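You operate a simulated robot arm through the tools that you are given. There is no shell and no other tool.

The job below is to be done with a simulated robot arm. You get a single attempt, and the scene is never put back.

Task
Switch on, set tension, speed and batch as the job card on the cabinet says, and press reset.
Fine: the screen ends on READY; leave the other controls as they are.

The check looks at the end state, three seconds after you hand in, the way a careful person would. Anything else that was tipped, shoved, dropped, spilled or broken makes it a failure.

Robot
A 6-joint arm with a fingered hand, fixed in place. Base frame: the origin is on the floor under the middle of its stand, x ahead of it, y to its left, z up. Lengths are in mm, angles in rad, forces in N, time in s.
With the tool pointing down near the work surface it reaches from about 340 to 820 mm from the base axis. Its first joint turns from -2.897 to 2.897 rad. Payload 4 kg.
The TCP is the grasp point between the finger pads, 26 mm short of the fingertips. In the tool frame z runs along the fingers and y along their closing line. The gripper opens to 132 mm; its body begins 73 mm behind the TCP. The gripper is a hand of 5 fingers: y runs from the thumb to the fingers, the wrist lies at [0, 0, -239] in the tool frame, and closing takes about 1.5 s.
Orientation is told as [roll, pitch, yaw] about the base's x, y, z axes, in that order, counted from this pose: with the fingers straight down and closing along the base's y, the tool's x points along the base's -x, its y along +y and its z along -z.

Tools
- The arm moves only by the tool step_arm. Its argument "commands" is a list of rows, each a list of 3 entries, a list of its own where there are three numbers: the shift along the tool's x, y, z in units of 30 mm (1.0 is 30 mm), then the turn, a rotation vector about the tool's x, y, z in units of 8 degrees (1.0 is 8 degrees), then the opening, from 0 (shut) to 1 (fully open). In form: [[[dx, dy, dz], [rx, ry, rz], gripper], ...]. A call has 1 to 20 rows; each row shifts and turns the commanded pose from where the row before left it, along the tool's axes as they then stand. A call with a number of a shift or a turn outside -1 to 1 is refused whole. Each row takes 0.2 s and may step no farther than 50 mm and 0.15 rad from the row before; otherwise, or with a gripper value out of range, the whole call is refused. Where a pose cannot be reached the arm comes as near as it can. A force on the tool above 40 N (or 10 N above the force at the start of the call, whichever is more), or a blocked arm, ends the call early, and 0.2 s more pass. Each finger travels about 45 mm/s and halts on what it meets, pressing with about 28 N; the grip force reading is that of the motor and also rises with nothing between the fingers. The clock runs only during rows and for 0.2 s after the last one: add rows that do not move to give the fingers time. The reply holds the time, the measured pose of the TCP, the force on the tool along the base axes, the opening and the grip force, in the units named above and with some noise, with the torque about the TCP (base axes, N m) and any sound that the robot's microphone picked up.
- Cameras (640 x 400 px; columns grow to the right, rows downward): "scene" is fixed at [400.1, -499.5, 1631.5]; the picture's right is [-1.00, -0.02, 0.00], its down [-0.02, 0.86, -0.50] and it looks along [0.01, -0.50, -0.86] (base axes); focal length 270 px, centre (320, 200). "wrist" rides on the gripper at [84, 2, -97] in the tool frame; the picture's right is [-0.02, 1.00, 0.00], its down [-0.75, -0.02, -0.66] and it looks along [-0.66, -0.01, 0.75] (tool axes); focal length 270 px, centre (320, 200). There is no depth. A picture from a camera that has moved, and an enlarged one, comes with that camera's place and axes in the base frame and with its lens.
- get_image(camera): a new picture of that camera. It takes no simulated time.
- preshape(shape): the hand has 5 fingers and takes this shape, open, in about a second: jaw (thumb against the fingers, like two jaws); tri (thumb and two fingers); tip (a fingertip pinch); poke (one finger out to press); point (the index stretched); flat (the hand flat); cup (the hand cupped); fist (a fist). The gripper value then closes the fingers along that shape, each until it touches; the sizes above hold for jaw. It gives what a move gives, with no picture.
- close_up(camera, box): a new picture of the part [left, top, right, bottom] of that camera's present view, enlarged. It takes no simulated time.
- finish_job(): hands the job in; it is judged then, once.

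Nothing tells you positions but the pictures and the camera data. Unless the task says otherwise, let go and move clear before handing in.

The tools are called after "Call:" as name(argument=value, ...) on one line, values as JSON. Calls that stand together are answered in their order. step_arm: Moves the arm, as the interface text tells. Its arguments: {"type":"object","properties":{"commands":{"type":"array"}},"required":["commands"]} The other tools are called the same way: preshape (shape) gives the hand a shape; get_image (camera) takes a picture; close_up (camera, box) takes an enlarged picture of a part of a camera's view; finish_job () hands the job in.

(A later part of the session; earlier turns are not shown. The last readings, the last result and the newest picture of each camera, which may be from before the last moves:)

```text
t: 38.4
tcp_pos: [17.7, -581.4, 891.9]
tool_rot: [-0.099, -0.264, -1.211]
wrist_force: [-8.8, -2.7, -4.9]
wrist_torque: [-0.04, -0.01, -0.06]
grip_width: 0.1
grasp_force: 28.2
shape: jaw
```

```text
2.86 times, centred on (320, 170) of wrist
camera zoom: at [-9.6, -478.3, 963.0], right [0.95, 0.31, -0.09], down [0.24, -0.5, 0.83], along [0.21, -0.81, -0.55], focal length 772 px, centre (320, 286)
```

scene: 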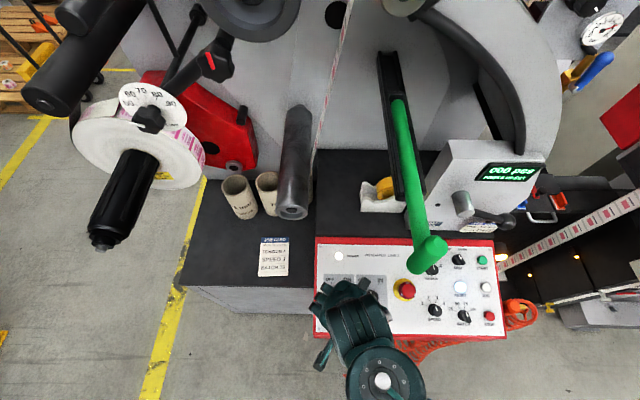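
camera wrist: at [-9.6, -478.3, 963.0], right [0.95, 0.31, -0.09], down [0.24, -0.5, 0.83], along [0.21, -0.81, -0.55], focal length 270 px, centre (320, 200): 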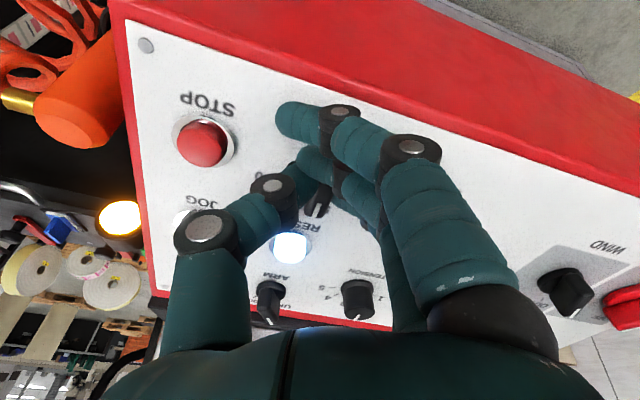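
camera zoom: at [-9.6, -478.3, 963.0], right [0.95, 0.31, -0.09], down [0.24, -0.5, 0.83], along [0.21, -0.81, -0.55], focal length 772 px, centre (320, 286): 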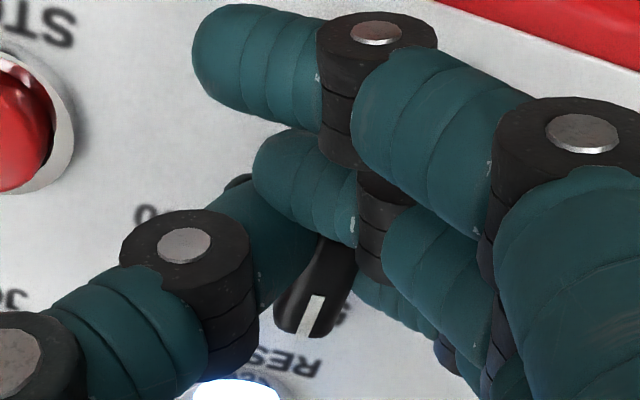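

The off-centre grip already twisted the bar partway clockwise toward 75. I'll turn the hand clockwise in small steps about the knob axis and watch the pointer.

Call:
step_arm(commands=[[[0, 0.0187, 0], [0, 0, 0.5], 0.05], [[0, 0.0187, 0], [0, 0, 0.5], 0.05], [[0, 0.0187, 0], [0, 0, 0.5], 0.05], [[0, 0.0187, 0], [0, 0, 0.5], 0.05], [[0, 0, 0], [0, 0, 0], 0.05]])

Call:
close_up(camera="wrist", box=[240, 100, 400, 240])

Call:
close_up(camera="scene", box=[410, 240, 530, 330])

```text
t: 39.6
tcp_pos: [19.0, -581.9, 892.4]
tool_rot: [-0.019, -0.282, -1.5]
wrist_force: [-2.8, 1.9, -2.0]
wrist_torque: [-0.01, -0.05, -0.04]
grip_width: 0.3
grasp_force: 28.6
shape: jaw
```

```text
2.86 times, centred on (320, 170) of wrist
camera zoom: at [15.7, -473.8, 961.4], right [1.0, 0.05, -0.01], down [0.04, -0.54, 0.84], along [0.03, -0.84, -0.54], focal length 772 px, centre (320, 286)
```

zoom: 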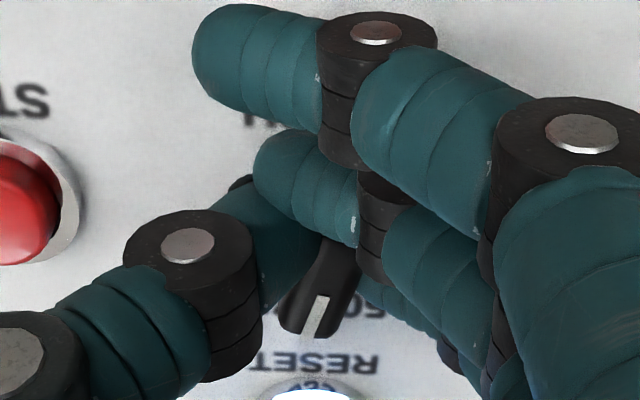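

```text
4.44 times, centred on (470, 285) of scene
camera zoom: at [400.1, -499.5, 1631.5], right [-1.0, -0.02, 0.0], down [-0.02, 0.86, -0.5], along [0.01, -0.5, -0.86], focal length 1199 px, centre (-347, -178)
```

zoom: 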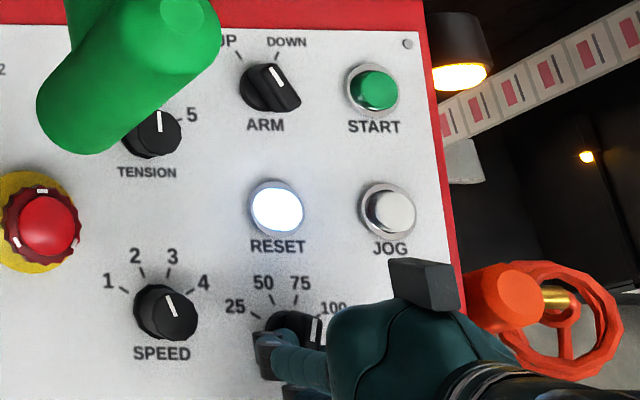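

The pointer is now about 10° right of upright; 75 is at about 20°. I'll continue 10° more.

Call:
step_arm(commands=[[[0, 0.0187, 0], [0, 0, 0.45], 0.05], [[0, 0.0187, 0], [0, 0, 0.45], 0.05], [[0, 0.0187, 0], [0, 0, 0.35], 0.05], [[0, 0, 0], [0, 0, 0], 0.05]])

Call:
close_up(camera="wrist", box=[240, 100, 400, 240])

Call:
close_up(camera="scene", box=[410, 240, 530, 330])

```text
t: 40.6
tcp_pos: [22.5, -580.6, 892.8]
tool_rot: [0.032, -0.281, -1.682]
wrist_force: [-1.6, 3.3, -3.6]
wrist_torque: [0.0, -0.04, 0.03]
grip_width: 0.1
grasp_force: 27.9
shape: jaw
```

```text
2.86 times, centred on (320, 170) of wrist
camera zoom: at [32.0, -474.2, 961.7], right [0.99, -0.12, 0.04], down [-0.1, -0.53, 0.84], along [-0.08, -0.84, -0.54], focal length 772 px, centre (320, 286)
```

zoom: 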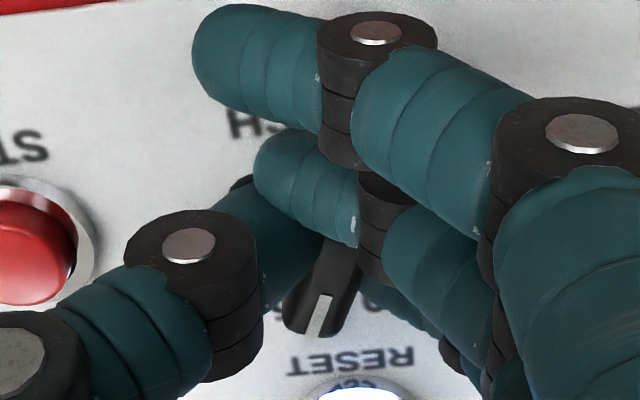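

```text
4.44 times, centred on (470, 285) of scene
camera zoom: at [400.1, -499.5, 1631.5], right [-1.0, -0.02, 0.0], down [-0.02, 0.86, -0.5], along [0.01, -0.5, -0.86], focal length 1199 px, centre (-347, -178)
```

zoom: 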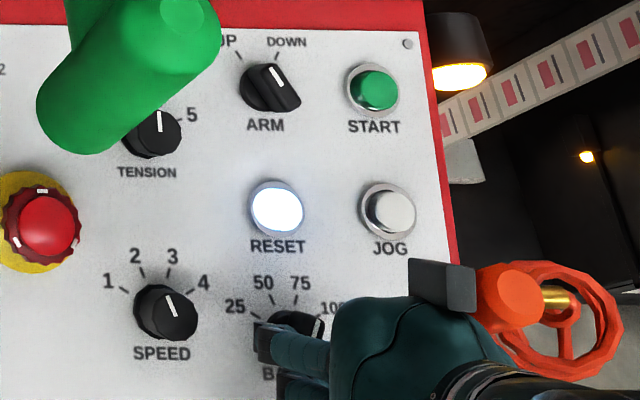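

The pointer looks to be at about +20°, i.e. at 75. I'll open and lift off to check.

Call:
step_arm(commands=[[[0, 0, 0], [0, 0, 0], 0.15], [[0, 0, 0], [0, 0, 0], 0.26], [[0, 0, 0], [0, 0, 0], 0.28], [[0, 0, 0], [0, 0, 0], 0.28], [[0, 0, -0.4], [0, 0, 0], 0.28], [[0, 0, -0.7], [0, 0, 0], 0.28], [[0, 0, -0.9], [0, 0, 0], 0.28], [[0, 0, 0], [0, 0, 0], 0.28]])

Call:
get_image(camera="wrist")

Call:
close_up(camera="scene", box=[410, 240, 530, 330])

```text
t: 42.4
tcp_pos: [21.4, -563.9, 948.7]
tool_rot: [0.032, -0.281, -1.68]
wrist_force: [0.2, 0.5, 0.2]
wrist_torque: [-0.02, 0.0, -0.03]
grip_width: 36.1
grasp_force: 0.0
shape: jaw
```

```text
taken
camera wrist: at [31.4, -457.5, 1018.7], right [0.99, -0.12, 0.04], down [-0.09, -0.53, 0.84], along [-0.08, -0.84, -0.54], focal length 270 px, centre (320, 200)
```

wrist: 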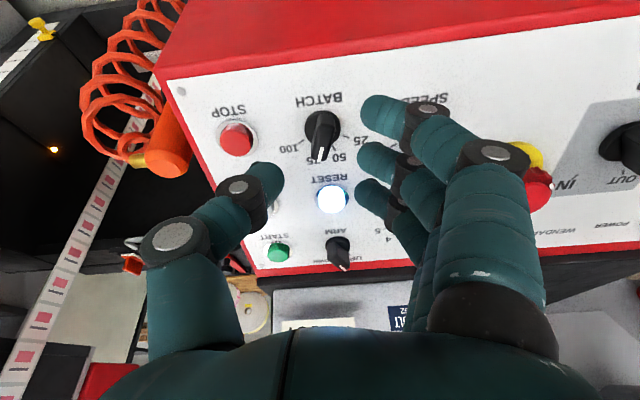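

```text
4.44 times, centred on (470, 285) of scene
camera zoom: at [400.1, -499.5, 1631.5], right [-1.0, -0.02, 0.0], down [-0.02, 0.86, -0.5], along [0.01, -0.5, -0.86], focal length 1199 px, centre (-347, -178)
```

zoom: 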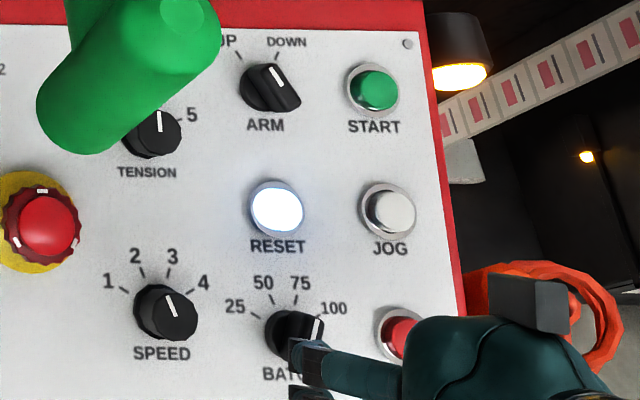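

The bar now points right of upright. I'll zoom in to verify that it sits at 75.

Call:
close_up(camera="wrist", box=[260, 80, 400, 220])

```text
2.86 times, centred on (330, 150) of wrist
camera zoom: at [31.4, -457.5, 1018.7], right [0.99, -0.12, 0.04], down [-0.09, -0.53, 0.84], along [-0.08, -0.84, -0.54], focal length 772 px, centre (291, 343)
```

zoom: 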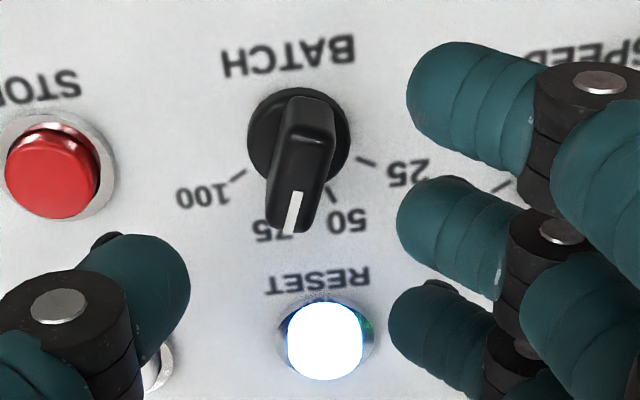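

BATCH is at 75. Next is SPEED at about [99, -611, 865]; to stay clear of the E-stop I'll use an orientation with fingers down-slope and thumb up-slope. First back off and rotate the hand.

Call:
step_arm(commands=[[[0.9, 0, -0.3], [0, 0, 0], 0.35], [[0.9, 0, -0.3], [0, 0, 0], 0.4], [[0, 0, 0], [0, 0, -0.97], 0.4], [[0, 0, 0], [0, 0, -0.97], 0.4], [[0, 0, 0], [0, 0, -0.97], 0.4], [[0, 0, 0], [0, 0, -0.97], 0.4], [[0, 0, 0], [0, 0, -0.97], 0.4], [[0, 0, 0], [0, 0, -0.97], 0.4], [[0, 0, 0], [0, 0, -0.97], 0.4], [[0, 0, 0], [0, 0, -0.97], 0.4], [[0, 0, 0], [0, 0, -0.97], 0.4], [[0, 0, 0], [0, 0, -0.97], 0.4], [[0, 0, 0], [0, 0, -0.97], 0.4], [[0, 0, 0], [0, 0, -0.97], 0.4], [[0, 0, 0], [0, 0, -0.97], 0.4], [[0, 0, 0], [0, 0, 0], 0.4]])

Call:
get_image(camera="wrist")

Call:
get_image(camera="scene")

```text
t: 45.8
tcp_pos: [53.8, -506.0, 951.6]
tool_rot: [-0.282, -0.016, -0.063]
wrist_force: [-0.4, 1.1, -0.6]
wrist_torque: [-0.01, -0.04, 0.01]
grip_width: 52.1
grasp_force: 0.2
shape: jaw
out of reach, approached as far as the arm can: row 14, 15
```

```text
taken
camera wrist: at [-31.0, -472.8, 1042.5], right [0.09, 0.96, -0.28], down [0.75, 0.12, 0.65], along [0.66, -0.26, -0.71], focal length 270 px, centre (320, 200)
```

wrist: 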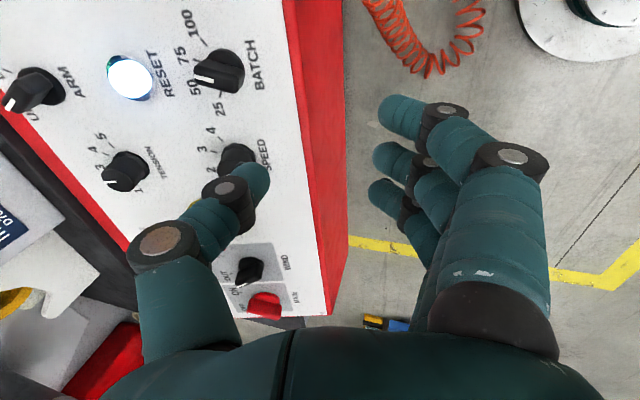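

```text
taken
```

scene: 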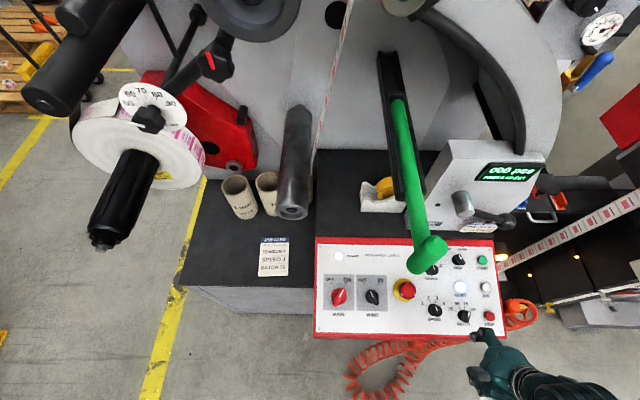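

The wrist rotation hit its limit near this angle, but that's enough. I'll turn back a little and move to hover above SPEED.

Call:
step_arm(commands=[[[0, 0, 0], [0, 0, 0.5], 0.4], [[0, 0, 0], [0, 0, 0], 0.4]])

```text
t: 46.4
tcp_pos: [52.5, -506.8, 951.9]
tool_rot: [-0.281, -0.037, -0.13]
wrist_force: [0.1, 0.3, -0.3]
wrist_torque: [0.06, 0.0, -0.01]
grip_width: 52.1
grasp_force: 0.0
shape: jaw
```

Call:
step_arm(commands=[[[-0.47, -0.575, 0.229], [0, 0, 0], 0.4], [[-0.47, -0.575, 0.229], [0, 0, 0], 0.4], [[-0.47, -0.575, 0.229], [0, 0, 0], 0.4], [[-0.47, -0.575, 0.229], [0, 0, 0], 0.4], [[0, 0, 0], [0, 0, 0], 0.4]])

Call:
get_image(camera="wrist")

Call:
close_up(camera="wrist", box=[240, 60, 400, 200])

Call:
close_up(camera="scene", box=[380, 230, 540, 350])

```text
t: 47.6
tcp_pos: [100.0, -587.6, 945.9]
tool_rot: [-0.281, -0.035, -0.13]
wrist_force: [-0.6, -0.1, -0.5]
wrist_torque: [0.02, 0.03, -0.02]
grip_width: 51.9
grasp_force: 0.1
shape: jaw
```

```text
taken
camera wrist: at [16.7, -547.9, 1035.2], right [0.15, 0.95, -0.28], down [0.74, 0.07, 0.66], along [0.65, -0.31, -0.7], focal length 270 px, centre (320, 200)
```

wrist: 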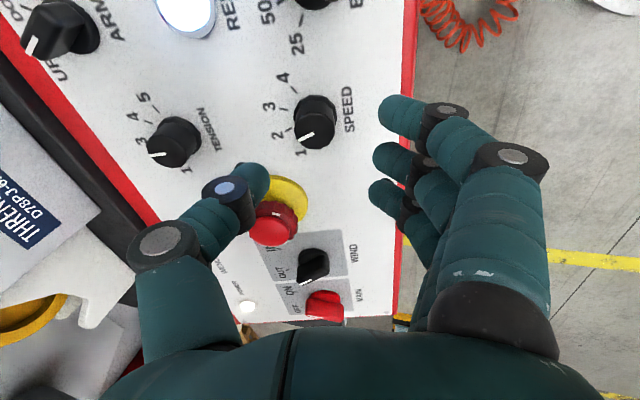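

```text
2.86 times, centred on (320, 130) of wrist
camera zoom: at [16.7, -547.9, 1035.2], right [0.15, 0.95, -0.28], down [0.74, 0.07, 0.66], along [0.65, -0.31, -0.7], focal length 772 px, centre (320, 400)
```

zoom: 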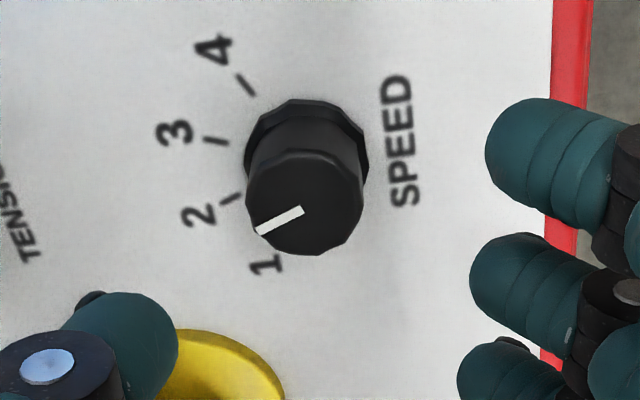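

```text
3.33 times, centred on (460, 290) of scene
camera zoom: at [400.1, -499.5, 1631.5], right [-1.0, -0.02, 0.0], down [-0.02, 0.86, -0.5], along [0.01, -0.5, -0.86], focal length 899 px, centre (-147, -100)
```

zoom: 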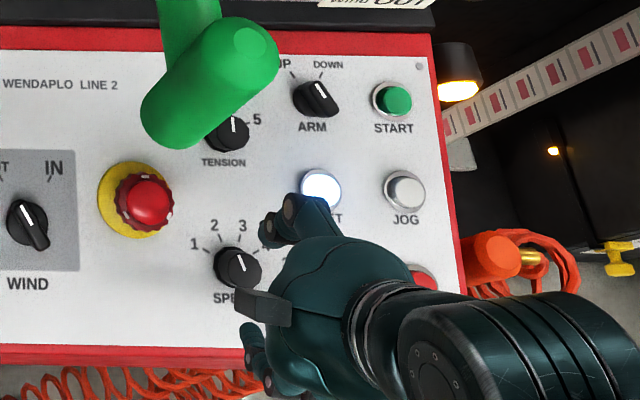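

SPEED knob is under the hand, about 3 mm up-slope of the grip axis. I'll correct that and descend to just above the grip height.

Call:
step_arm(commands=[[[0.033, -0.093, 0], [0, 0, 0], 0.4], [[0, 0, 0.6], [0, 0, 0], 0.4], [[0, 0, 0.5], [0, 0, 0], 0.4], [[0, 0, 0.2], [0, 0, 0], 0.4], [[0, 0, 0], [0, 0, 0], 0.4]])

Call:
get_image(camera="wrist")

Call:
close_up(camera="scene", box=[380, 230, 540, 350])

```text
t: 48.8
tcp_pos: [99.3, -599.4, 908.6]
tool_rot: [-0.282, -0.036, -0.131]
wrist_force: [-0.8, -0.5, 0.3]
wrist_torque: [-0.03, 0.01, -0.04]
grip_width: 52.0
grasp_force: 0.1
shape: jaw
```

```text
taken
camera wrist: at [15.2, -561.0, 998.6], right [0.16, 0.95, -0.28], down [0.74, 0.07, 0.66], along [0.65, -0.31, -0.69], focal length 270 px, centre (320, 200)
```

wrist: 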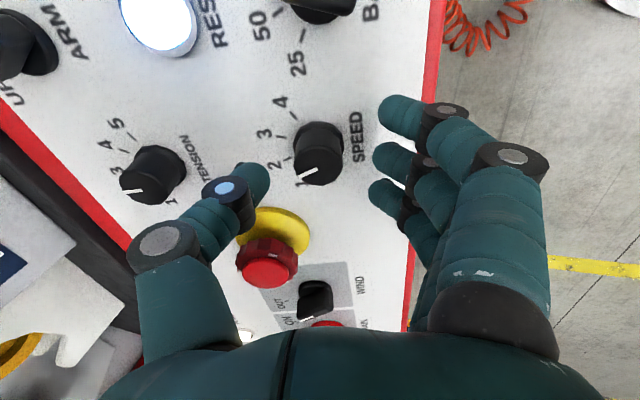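

```text
3.33 times, centred on (460, 290) of scene
camera zoom: at [400.1, -499.5, 1631.5], right [-1.0, -0.02, 0.0], down [-0.02, 0.86, -0.5], along [0.01, -0.5, -0.86], focal length 899 px, centre (-147, -100)
```

zoom: 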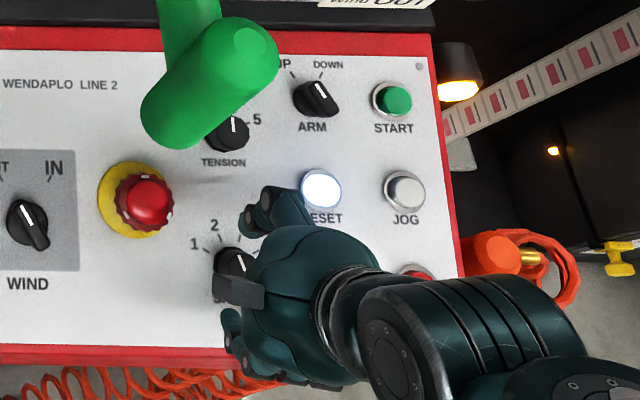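

Well centred over SPEED. Going down 10 mm and closing on the knob.

Call:
step_arm(commands=[[[0, 0, 0.33], [0, 0, 0], 0.4], [[0, 0, 0], [0, 0, 0], 0.3], [[0, 0, 0], [0, 0, 0], 0.2], [[0, 0, 0], [0, 0, 0], 0.12], [[0, 0, 0], [0, 0, 0], 0.08], [[0, 0, 0], [0, 0, 0], 0.08], [[0, 0, 0], [0, 0, 0], 0.08]])

Call:
get_image(camera="wrist")

Call:
close_up(camera="wrist", box=[240, 90, 400, 230])

```text
t: 50.4
tcp_pos: [97.9, -603.4, 899.6]
tool_rot: [-0.284, -0.037, -0.131]
wrist_force: [-1.2, -12.6, 0.2]
wrist_torque: [-0.11, 0.0, 0.02]
grip_width: 8.9
grasp_force: 27.7
shape: jaw
```

```text
taken
camera wrist: at [14.9, -564.1, 989.0], right [0.16, 0.95, -0.28], down [0.74, 0.07, 0.66], along [0.65, -0.31, -0.69], focal length 270 px, centre (320, 200)
```

wrist: 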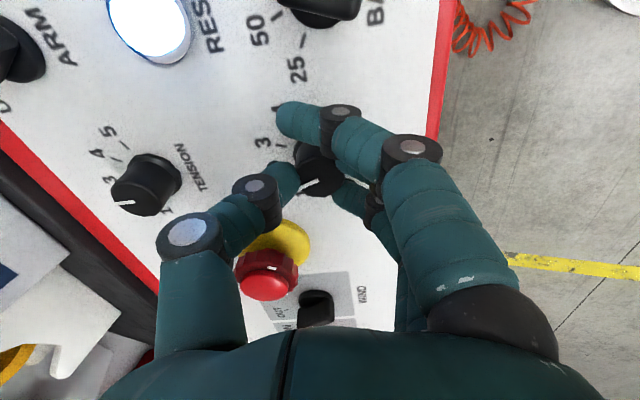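

```text
2.86 times, centred on (320, 160) of wrist
camera zoom: at [14.9, -564.1, 989.0], right [0.16, 0.95, -0.28], down [0.74, 0.07, 0.66], along [0.65, -0.31, -0.69], focal length 772 px, centre (320, 314)
```

zoom: 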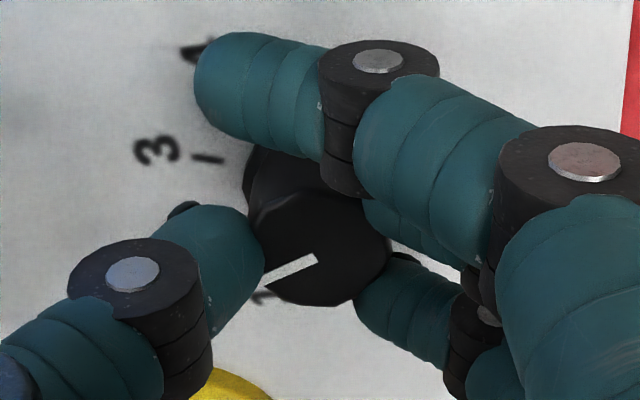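

The knob is held firmly between thumb and two fingers. Turning 40° clockwise (2 → 3).

Call:
step_arm(commands=[[[0, 0, 0], [0, 0, 0.5], 0.08], [[0, 0, 0], [0, 0, 0.5], 0.08], [[0, 0, 0], [0, 0, 0.5], 0.08], [[0, 0, 0], [0, 0, 0.5], 0.08], [[0, 0, 0], [0, 0, 0.5], 0.08], [[0, 0, 0], [0, 0, 0.5], 0.08], [[0, 0, 0], [0, 0, 0.5], 0.08], [[0, 0, 0], [0, 0, 0.5], 0.08], [[0, 0, 0], [0, 0, 0.5], 0.08], [[0, 0, 0], [0, 0, 0.5], 0.08], [[0, 0, 0], [0, 0, 0], 0.08]])

Call:
get_image(camera="wrist")

Call:
close_up(camera="wrist", box=[240, 90, 400, 230])

Call:
close_up(camera="scene", box=[380, 230, 540, 350])

```text
t: 52.8
tcp_pos: [98.1, -603.0, 899.4]
tool_rot: [-0.193, -0.208, -0.814]
wrist_force: [-3.4, -13.9, 7.9]
wrist_torque: [-0.25, 0.05, -0.04]
grip_width: 8.7
grasp_force: 27.7
shape: jaw
```

```text
taken
camera wrist: at [42.7, -515.8, 974.8], right [0.75, 0.63, -0.18], down [0.49, -0.36, 0.79], along [0.43, -0.69, -0.58], focal length 270 px, centre (320, 200)
```

wrist: 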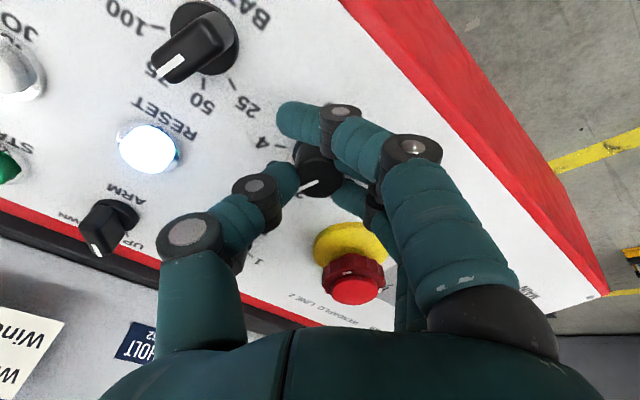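

```text
2.86 times, centred on (320, 160) of wrist
camera zoom: at [42.7, -515.8, 974.8], right [0.75, 0.63, -0.18], down [0.49, -0.36, 0.79], along [0.43, -0.69, -0.58], focal length 772 px, centre (320, 314)
```

zoom: 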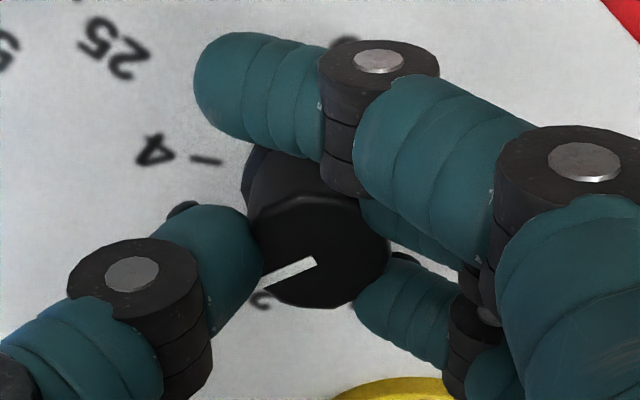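

```text
3.33 times, centred on (460, 290) of scene
camera zoom: at [400.1, -499.5, 1631.5], right [-1.0, -0.02, 0.0], down [-0.02, 0.86, -0.5], along [0.01, -0.5, -0.86], focal length 899 px, centre (-147, -100)
```

zoom: 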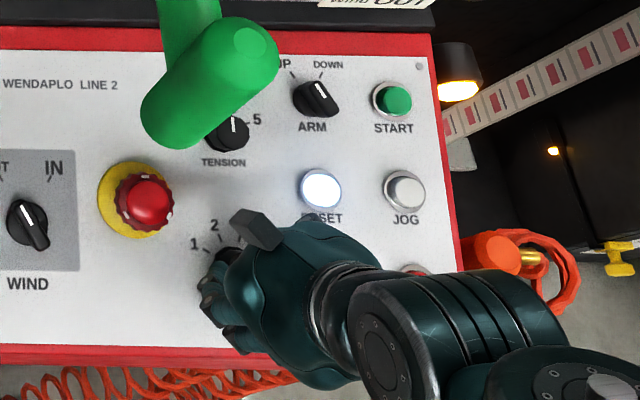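

The knob turned with the hand by exactly one step (tick 4 now sits where tick 3 was before). I'll release and lift off.

Call:
step_arm(commands=[[[0, 0, 0], [0, 0, 0], 0.2], [[0, 0, 0], [0, 0, 0], 0.35], [[0, 0, 0], [0, 0, 0], 0.4], [[0, 0, 0], [0, 0, 0], 0.4], [[0, 0, -0.4], [0, 0, 0], 0.4], [[0, 0, -0.7], [0, 0, 0], 0.4], [[0, 0, -0.9], [0, 0, 0], 0.4], [[0, 0, 0], [0, 0, 0], 0.4]])

Call:
get_image(camera="wrist")

Call:
close_up(camera="wrist", box=[240, 60, 400, 200])

Call:
close_up(camera="scene", box=[300, 140, 560, 330])

```text
t: 54.6
tcp_pos: [99.8, -585.3, 957.0]
tool_rot: [-0.194, -0.209, -0.813]
wrist_force: [-1.5, 0.2, -0.3]
wrist_torque: [0.01, -0.01, -0.01]
grip_width: 52.0
grasp_force: 0.1
shape: jaw
```

```text
taken
camera wrist: at [43.6, -498.0, 1031.7], right [0.75, 0.63, -0.18], down [0.5, -0.36, 0.79], along [0.43, -0.69, -0.58], focal length 270 px, centre (320, 200)
```

wrist: 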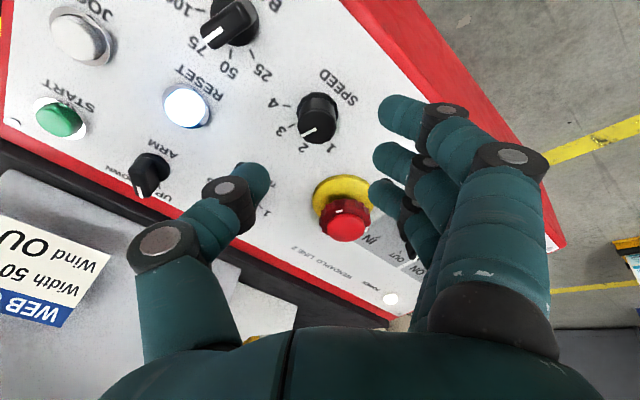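

```text
2.86 times, centred on (320, 130) of wrist
camera zoom: at [43.6, -498.0, 1031.7], right [0.75, 0.63, -0.18], down [0.5, -0.36, 0.79], along [0.43, -0.69, -0.58], focal length 772 px, centre (320, 400)
```

zoom: 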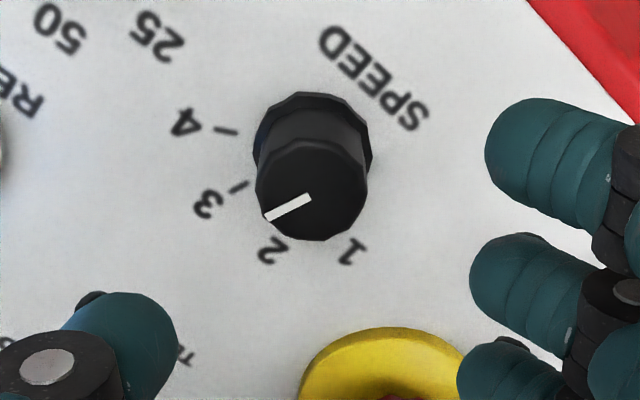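

```text
2.11 times, centred on (430, 235) of scene
camera zoom: at [400.1, -499.5, 1631.5], right [-1.0, -0.02, 0.0], down [-0.02, 0.86, -0.5], along [0.01, -0.5, -0.86], focal length 568 px, centre (88, 126)
```

zoom: 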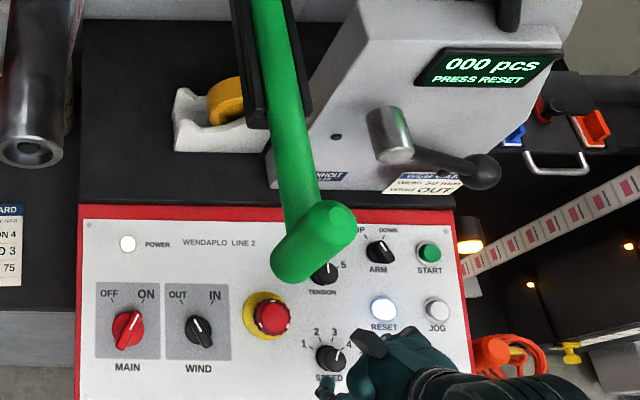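

SPEED points at 3. Next TENSION, base about [99, -708, 893]. I'll rotate the hand to a start angle that keeps clear of E-stop, RESET and ARM, and move up-slope to hover over it.

Call:
step_arm(commands=[[[0, 0, 0], [0, 0, -0.8625], 0.35], [[0, 0, 0], [0, 0, -0.8625], 0.35], [[0, 0, 0], [0, 0, -0.8625], 0.35], [[0, 0, 0], [0, 0, -0.8625], 0.35], [[-0.278, -0.786, 0.0], [0, 0, 0], 0.35], [[-0.278, -0.786, 0.0], [0, 0, 0], 0.35], [[-0.278, -0.786, 0.0], [0, 0, 0], 0.35], [[-0.278, -0.786, 0.2], [0, 0, 0], 0.35], [[0, 0, 0], [0, 0, 0], 0.35]])

Call:
get_image(camera="wrist")

Call:
close_up(camera="wrist", box=[240, 60, 400, 200])

Call:
get_image(camera="scene")

```text
t: 56.6
tcp_pos: [98.5, -683.0, 979.7]
tool_rot: [-0.267, -0.096, -0.337]
wrist_force: [-0.1, -0.6, 0.7]
wrist_torque: [0.0, 0.0, 0.01]
grip_width: 46.6
grasp_force: 0.0
shape: jaw
```

```text
taken
camera wrist: at [18.7, -627.2, 1064.0], right [0.36, 0.89, -0.26], down [0.7, -0.08, 0.71], along [0.61, -0.44, -0.66], focal length 270 px, centre (320, 200)
```

wrist: 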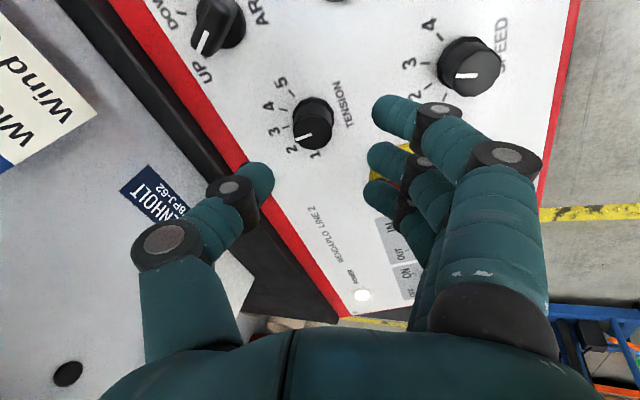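

```text
2.86 times, centred on (320, 130) of wrist
camera zoom: at [18.7, -627.2, 1064.0], right [0.36, 0.89, -0.26], down [0.7, -0.08, 0.71], along [0.61, -0.44, -0.66], focal length 772 px, centre (320, 400)
```

zoom: 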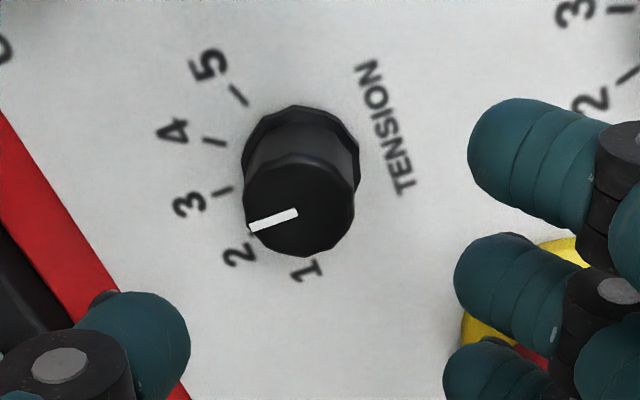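

```text
taken
```

scene: 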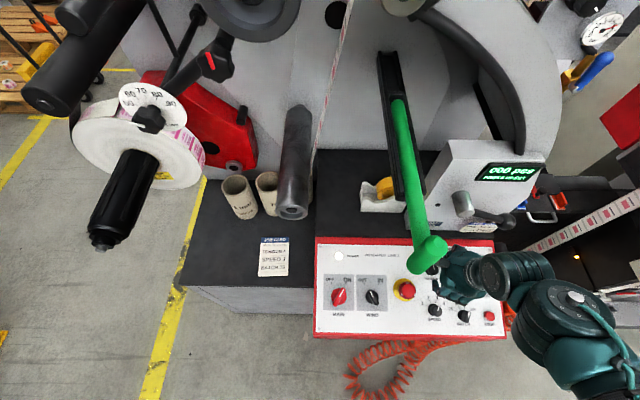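

TENSION (at 3) is below; it's about 4 mm up-slope of the grip axis. I'll correct and descend.

Call:
step_arm(commands=[[[-0.05, -0.147, 0], [0, 0, 0], 0.36], [[0, 0, 0.6], [0, 0, 0], 0.36], [[0, 0, 0.5], [0, 0, 0], 0.36], [[0, 0, 0.4], [0, 0, 0], 0.36], [[0, 0, 0], [0, 0, 0], 0.36]])

Call:
get_image(camera="wrist")

Call:
close_up(camera="wrist", box=[240, 90, 400, 230])

Call:
get_image(camera="scene")

```text
t: 57.8
tcp_pos: [98.6, -699.5, 938.9]
tool_rot: [-0.267, -0.096, -0.34]
wrist_force: [0.3, -0.3, 0.2]
wrist_torque: [-0.01, 0.0, -0.02]
grip_width: 47.3
grasp_force: 0.1
shape: jaw
```

```text
taken
camera wrist: at [18.3, -644.1, 1022.3], right [0.36, 0.89, -0.26], down [0.7, -0.08, 0.71], along [0.61, -0.44, -0.66], focal length 270 px, centre (320, 200)
```

wrist: 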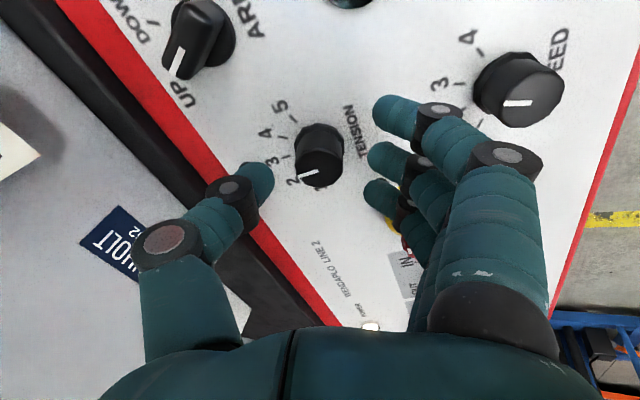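

```text
2.86 times, centred on (320, 160) of wrist
camera zoom: at [18.3, -644.1, 1022.3], right [0.36, 0.89, -0.26], down [0.7, -0.08, 0.71], along [0.61, -0.44, -0.66], focal length 772 px, centre (320, 314)
```

zoom: 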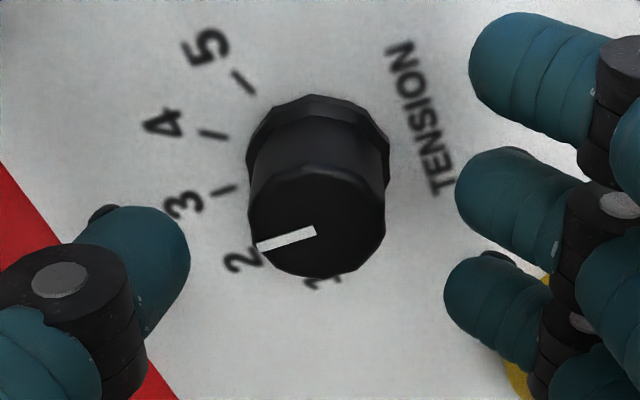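

```text
taken
```

scene: 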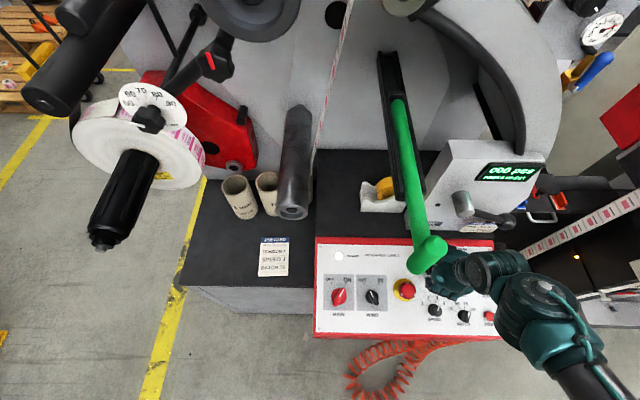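

Centred. Down the last 11 mm and close on TENSION.

Call:
step_arm(commands=[[[0, 0, 0.36], [0, 0, 0], 0.36], [[0, 0, 0], [0, 0, 0], 0.28], [[0, 0, 0], [0, 0, 0], 0.2], [[0, 0, 0], [0, 0, 0], 0.12], [[0, 0, 0], [0, 0, 0], 0.08], [[0, 0, 0], [0, 0, 0], 0.08], [[0, 0, 0], [0, 0, 0], 0.08]])

Call:
close_up(camera="wrist", box=[240, 90, 400, 230])

```text
t: 59.4
tcp_pos: [97.1, -703.6, 927.6]
tool_rot: [-0.269, -0.096, -0.34]
wrist_force: [-3.1, -10.5, 0.5]
wrist_torque: [-0.09, 0.03, -0.04]
grip_width: 9.0
grasp_force: 28.7
shape: jaw
```

```text
2.86 times, centred on (320, 160) of wrist
camera zoom: at [17.5, -647.3, 1011.8], right [0.36, 0.89, -0.26], down [0.7, -0.08, 0.71], along [0.61, -0.44, -0.66], focal length 772 px, centre (320, 314)
```

zoom: 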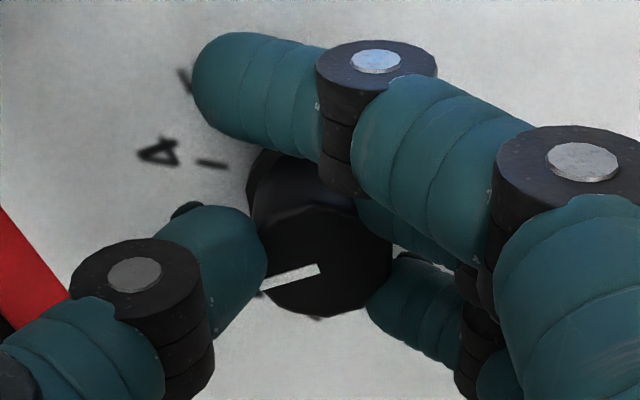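

Gripped like SPEED was. I'll turn 35° clockwise and check that tick 5 takes the place where tick 4 is now in the view.

Call:
step_arm(commands=[[[0, 0, 0], [0, 0, 0.486], 0.08], [[0, 0, 0], [0, 0, 0.486], 0.08], [[0, 0, 0], [0, 0, 0.486], 0.08], [[0, 0, 0], [0, 0, 0.486], 0.08], [[0, 0, 0], [0, 0, 0.486], 0.08], [[0, 0, 0], [0, 0, 0.486], 0.08], [[0, 0, 0], [0, 0, 0.486], 0.08], [[0, 0, 0], [0, 0, 0.486], 0.08], [[0, 0, 0], [0, 0, 0.486], 0.08], [[0, 0, 0], [0, 0, 0], 0.08]])

Call:
close_up(camera="wrist", box=[240, 90, 400, 230])

Call:
get_image(camera="wrist")

```text
t: 61.6
tcp_pos: [96.5, -703.4, 928.0]
tool_rot: [-0.164, -0.232, -0.945]
wrist_force: [-9.7, 5.7, 4.5]
wrist_torque: [0.15, 0.13, -0.04]
grip_width: 9.2
grasp_force: 28.5
shape: jaw
```

```text
2.86 times, centred on (320, 160) of wrist
camera zoom: at [49.6, -609.6, 1000.2], right [0.83, 0.53, -0.16], down [0.42, -0.42, 0.81], along [0.36, -0.74, -0.57], focal length 772 px, centre (320, 314)
```

zoom: 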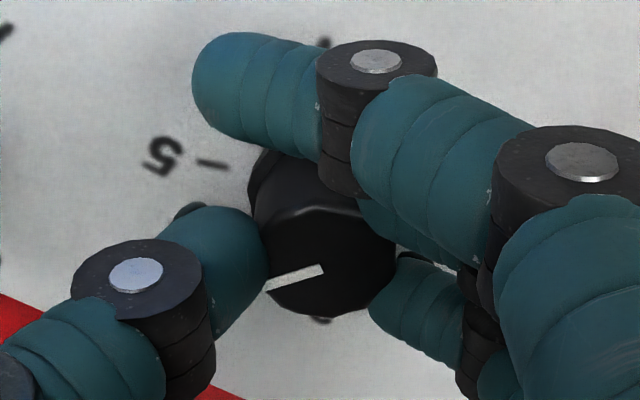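

```text
taken
camera wrist: at [49.6, -609.6, 1000.2], right [0.83, 0.53, -0.16], down [0.42, -0.42, 0.81], along [0.36, -0.74, -0.57], focal length 270 px, centre (320, 200)
```

wrist: 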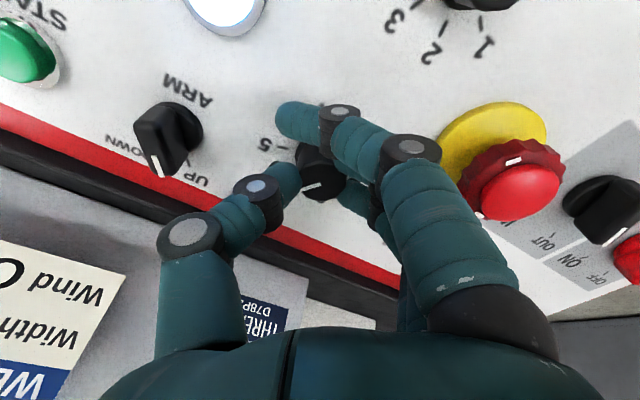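

Exactly one step. Releasing and lifting off, then checking all the settings.

Call:
step_arm(commands=[[[0, 0, 0], [0, 0, 0], 0.2], [[0, 0, 0], [0, 0, 0], 0.34], [[0, 0, 0], [0, 0, 0], 0.36], [[0, 0, 0], [0, 0, 0], 0.36], [[0, 0, -0.4], [0, 0, 0], 0.36], [[0, 0, -0.7], [0, 0, 0], 0.36], [[0, 0, -0.9], [0, 0, 0], 0.36], [[0, 0, 0], [0, 0, 0], 0.36]])

Call:
get_image(camera="wrist")

Call:
close_up(camera="wrist", box=[240, 60, 400, 200])

Call:
get_image(camera="scene")

```text
t: 63.4
tcp_pos: [97.5, -687.7, 984.0]
tool_rot: [-0.165, -0.23, -0.942]
wrist_force: [0.6, 0.0, 0.6]
wrist_torque: [0.06, 0.03, -0.02]
grip_width: 47.0
grasp_force: 0.0
shape: jaw
```

```text
taken
camera wrist: at [50.3, -593.8, 1058.1], right [0.83, 0.53, -0.16], down [0.42, -0.42, 0.81], along [0.36, -0.74, -0.57], focal length 270 px, centre (320, 200)
```

wrist: 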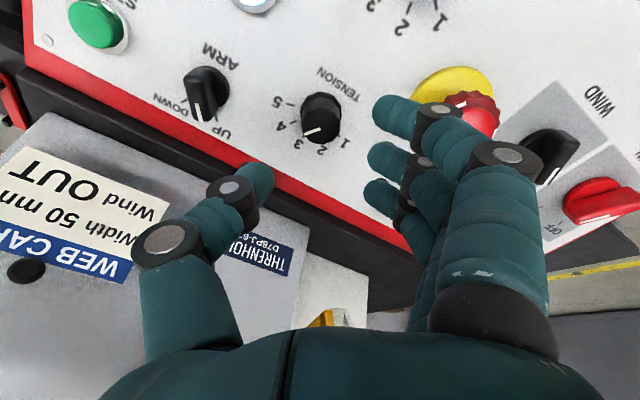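

```text
2.86 times, centred on (320, 130) of wrist
camera zoom: at [50.3, -593.8, 1058.1], right [0.83, 0.53, -0.16], down [0.42, -0.42, 0.81], along [0.36, -0.74, -0.57], focal length 772 px, centre (320, 400)
```

zoom: 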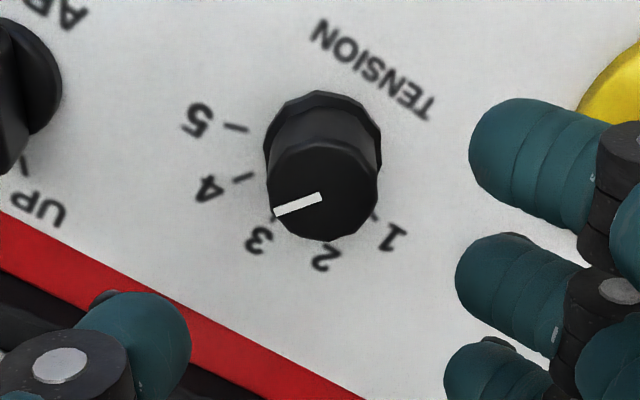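

```text
taken
```

scene: 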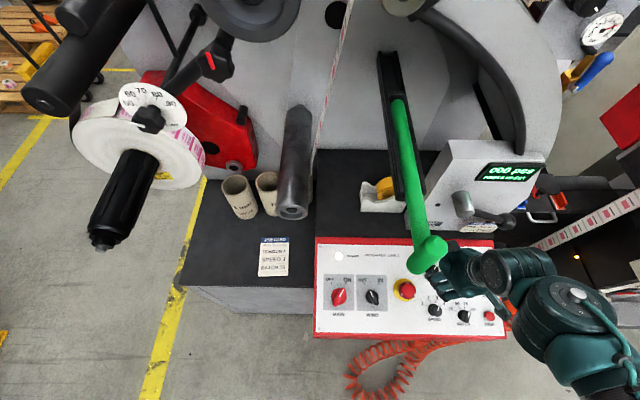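

All three settings read as on the card: TENSION 4, SPEED 3, BATCH 75. Only RESET is left. I'll square the hand, retreat to the standoff and try the poke shape, checking where the poking fingertip is.

Call:
step_arm(commands=[[[0, 0, -0.3], [0, 0, 0.875], 0.36], [[0, 0, -0.3], [0, 0, 0.875], 0.36], [[0, 0, 0], [0, 0, 0.875], 0.36], [[0, 0, 0], [0, 0, 0.875], 0.36], [[0, 0, 0], [0, 0, 0.875], 0.36], [[0.95, 0, 0], [0, 0, 0], 0.36], [[0.95, 0, 0], [0, 0, 0], 0.36], [[0.95, 0, 0], [0, 0, 0], 0.36], [[0.95, 0, 0], [0, 0, 0], 0.36], [[0.95, 0, 0], [0, 0, 0], 0.36], [[0.95, 0, 0], [0, 0, 0], 0.36], [[0.95, 0, -0.5], [0, 0, 0], 0.36], [[0, 0, 0], [0, 0, 0], 0.36]])

Call:
preshape(shape="poke")

Call:
get_image(camera="wrist")

Call:
get_image(camera="scene")

```text
t: 66.2
tcp_pos: [98.1, -487.0, 961.7]
tool_rot: [-0.002, -0.285, -1.574]
wrist_force: [-0.4, -0.3, 0.0]
wrist_torque: [0.06, -0.01, -0.02]
grip_width: 47.3
grasp_force: 0.0
shape: jaw
```

```text
t: 67.1
tcp_pos: [98.5, -486.9, 962.0]
tool_rot: [-0.001, -0.283, -1.575]
wrist_force: [0.9, 0.1, -0.8]
wrist_torque: [-0.01, -0.01, 0.0]
grip_width: 0.2
grasp_force: 0.0
shape: poke
```

```text
taken
camera wrist: at [99.8, -379.9, 1031.5], right [1.0, -0.02, 0.01], down [-0.02, -0.54, 0.84], along [-0.02, -0.84, -0.54], focal length 270 px, centre (320, 200)
```

wrist: 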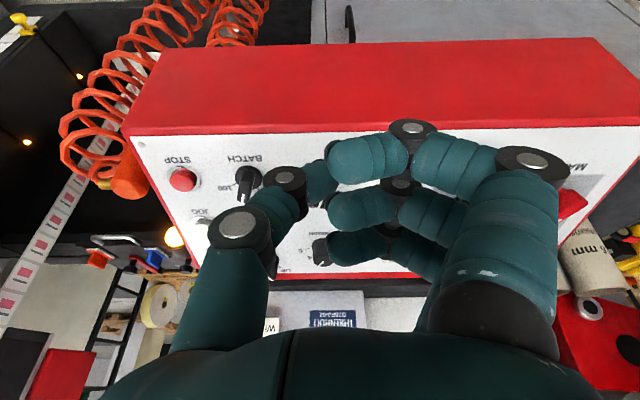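

```text
taken
```

scene: 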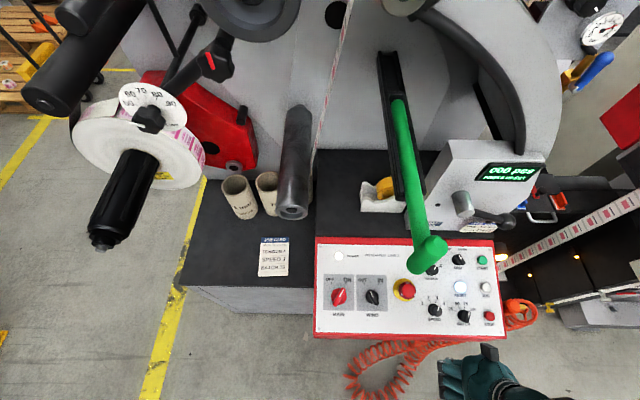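

The poking finger is hidden behind the curled fingers in this view. I'll raise and tilt the hand so the scene camera can see the outstretched finger from above.

Call:
step_arm(commands=[[[-0.279, 0, -0.96], [0, 0, 0], 0], [[-0.279, 0, -0.96], [0, 0, 0], 0], [[-0.279, 0, -0.96], [0, 0, 0], 0], [[0, 0, 0], [0, -1, 0], 0], [[0, 0, 0], [0, -1, 0], 0], [[0, 0, 0], [0, -1, 0], 0], [[0, 0, 0], [0, -1, 0], 0], [[0, 0, 0], [0, -1, 0], 0], [[0, 0, 0], [0, 0, 0], 0]])

Call:
get_image(camera="scene")

Call:
close_up(camera="scene", box=[400, 250, 600, 400])

```text
t: 69.1
tcp_pos: [97.5, -487.4, 1050.7]
tool_rot: [-0.001, -0.984, -1.574]
wrist_force: [-0.4, -0.2, -0.1]
wrist_torque: [0.0, -0.01, 0.03]
grip_width: 0.1
grasp_force: 27.7
shape: jaw
```

```text
taken
```

scene: 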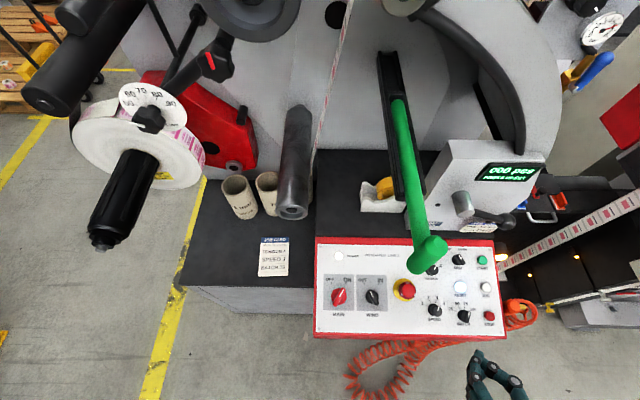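

```text
2.67 times, centred on (500, 325) of scene
camera zoom: at [400.1, -499.5, 1631.5], right [-1.0, -0.02, 0.0], down [-0.02, 0.86, -0.5], along [0.01, -0.5, -0.86], focal length 719 px, centre (-160, -133)
```

zoom: 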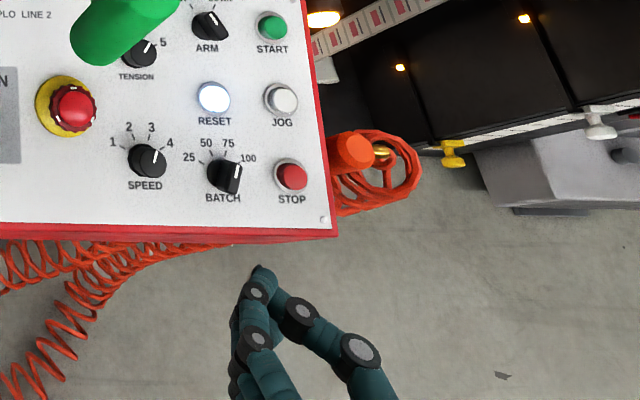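

Moving with gripper 0 turned the shape back to a closed jaw. I'll set poke again here in free air and look at it, then test which gripper value keeps it.

Call:
preshape(shape="poke")

Call:
close_up(camera="scene", box=[400, 250, 600, 400])

Call:
step_arm(commands=[[[0, 0, 0], [0, 0, 0], 1], [[0, 0, 0], [0, 0, 0], 1]])

Call:
close_up(camera="scene", box=[400, 250, 600, 400])

```text
t: 70.0
tcp_pos: [98.7, -487.5, 1051.8]
tool_rot: [-0.001, -0.983, -1.572]
wrist_force: [0.1, 0.8, -0.2]
wrist_torque: [0.02, -0.01, 0.02]
grip_width: 0.0
grasp_force: 0.1
shape: poke
```

```text
2.67 times, centred on (500, 325) of scene
camera zoom: at [400.1, -499.5, 1631.5], right [-1.0, -0.02, 0.0], down [-0.02, 0.86, -0.5], along [0.01, -0.5, -0.86], focal length 719 px, centre (-160, -133)
```

zoom: 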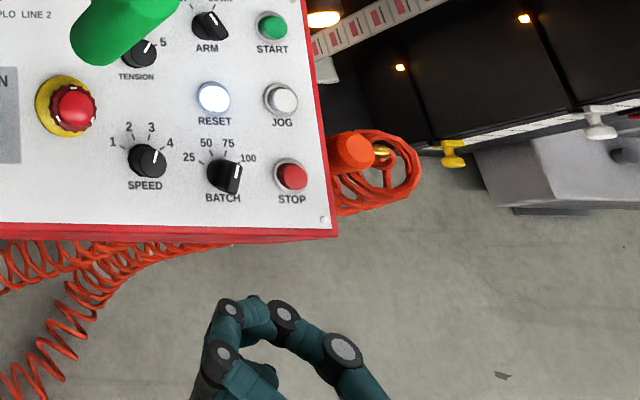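

```text
t: 70.6
tcp_pos: [97.6, -488.1, 1050.0]
tool_rot: [0.0, -0.984, -1.572]
wrist_force: [0.9, 0.8, 0.3]
wrist_torque: [-0.04, 0.0, 0.01]
grip_width: 0.1
grasp_force: 0.0
shape: poke
```

```text
2.67 times, centred on (500, 325) of scene
camera zoom: at [400.1, -499.5, 1631.5], right [-1.0, -0.02, 0.0], down [-0.02, 0.86, -0.5], along [0.01, -0.5, -0.86], focal length 719 px, centre (-160, -133)
```

zoom: 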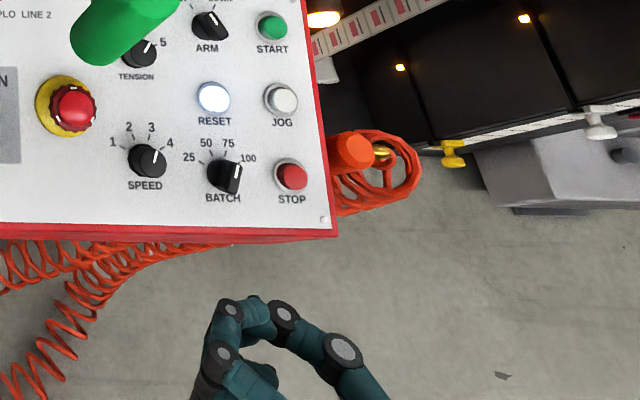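

Poke (kept with gripper 1) doesn't show a clearly outstretched finger. I'll look at the "point" shape too.

Call:
preshape(shape="point")

Call:
close_up(camera="scene", box=[400, 250, 600, 400])

Call:
get_image(camera="wrist")

```text
t: 71.5
tcp_pos: [96.8, -487.9, 1049.9]
tool_rot: [0.0, -0.983, -1.572]
wrist_force: [0.0, -0.2, 0.2]
wrist_torque: [0.04, 0.02, 0.03]
grip_width: 126.3
grasp_force: 0.0
shape: point
```

```text
2.67 times, centred on (500, 325) of scene
camera zoom: at [400.1, -499.5, 1631.5], right [-1.0, -0.02, 0.0], down [-0.02, 0.86, -0.5], along [0.01, -0.5, -0.86], focal length 719 px, centre (-160, -133)
```

zoom: 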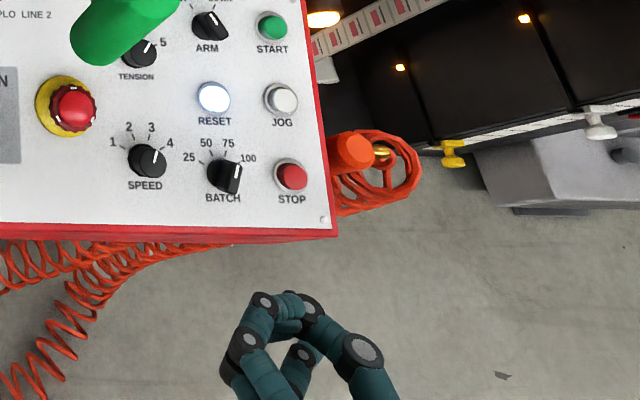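

```text
taken
camera wrist: at [99.6, -360.1, 1034.1], right [1.0, -0.01, 0.02], down [-0.01, 0.13, 0.99], along [-0.02, -0.99, 0.13], focal length 270 px, centre (320, 200)
```

wrist: 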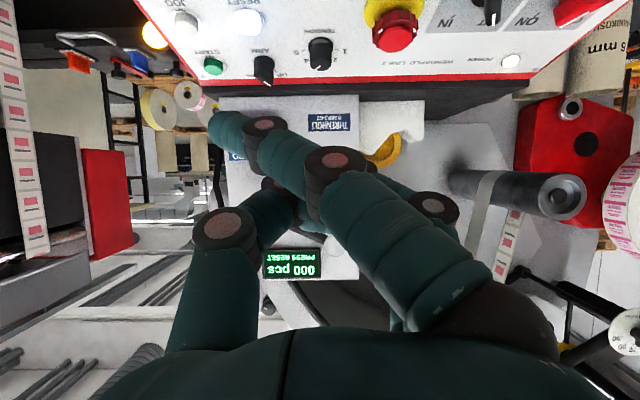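

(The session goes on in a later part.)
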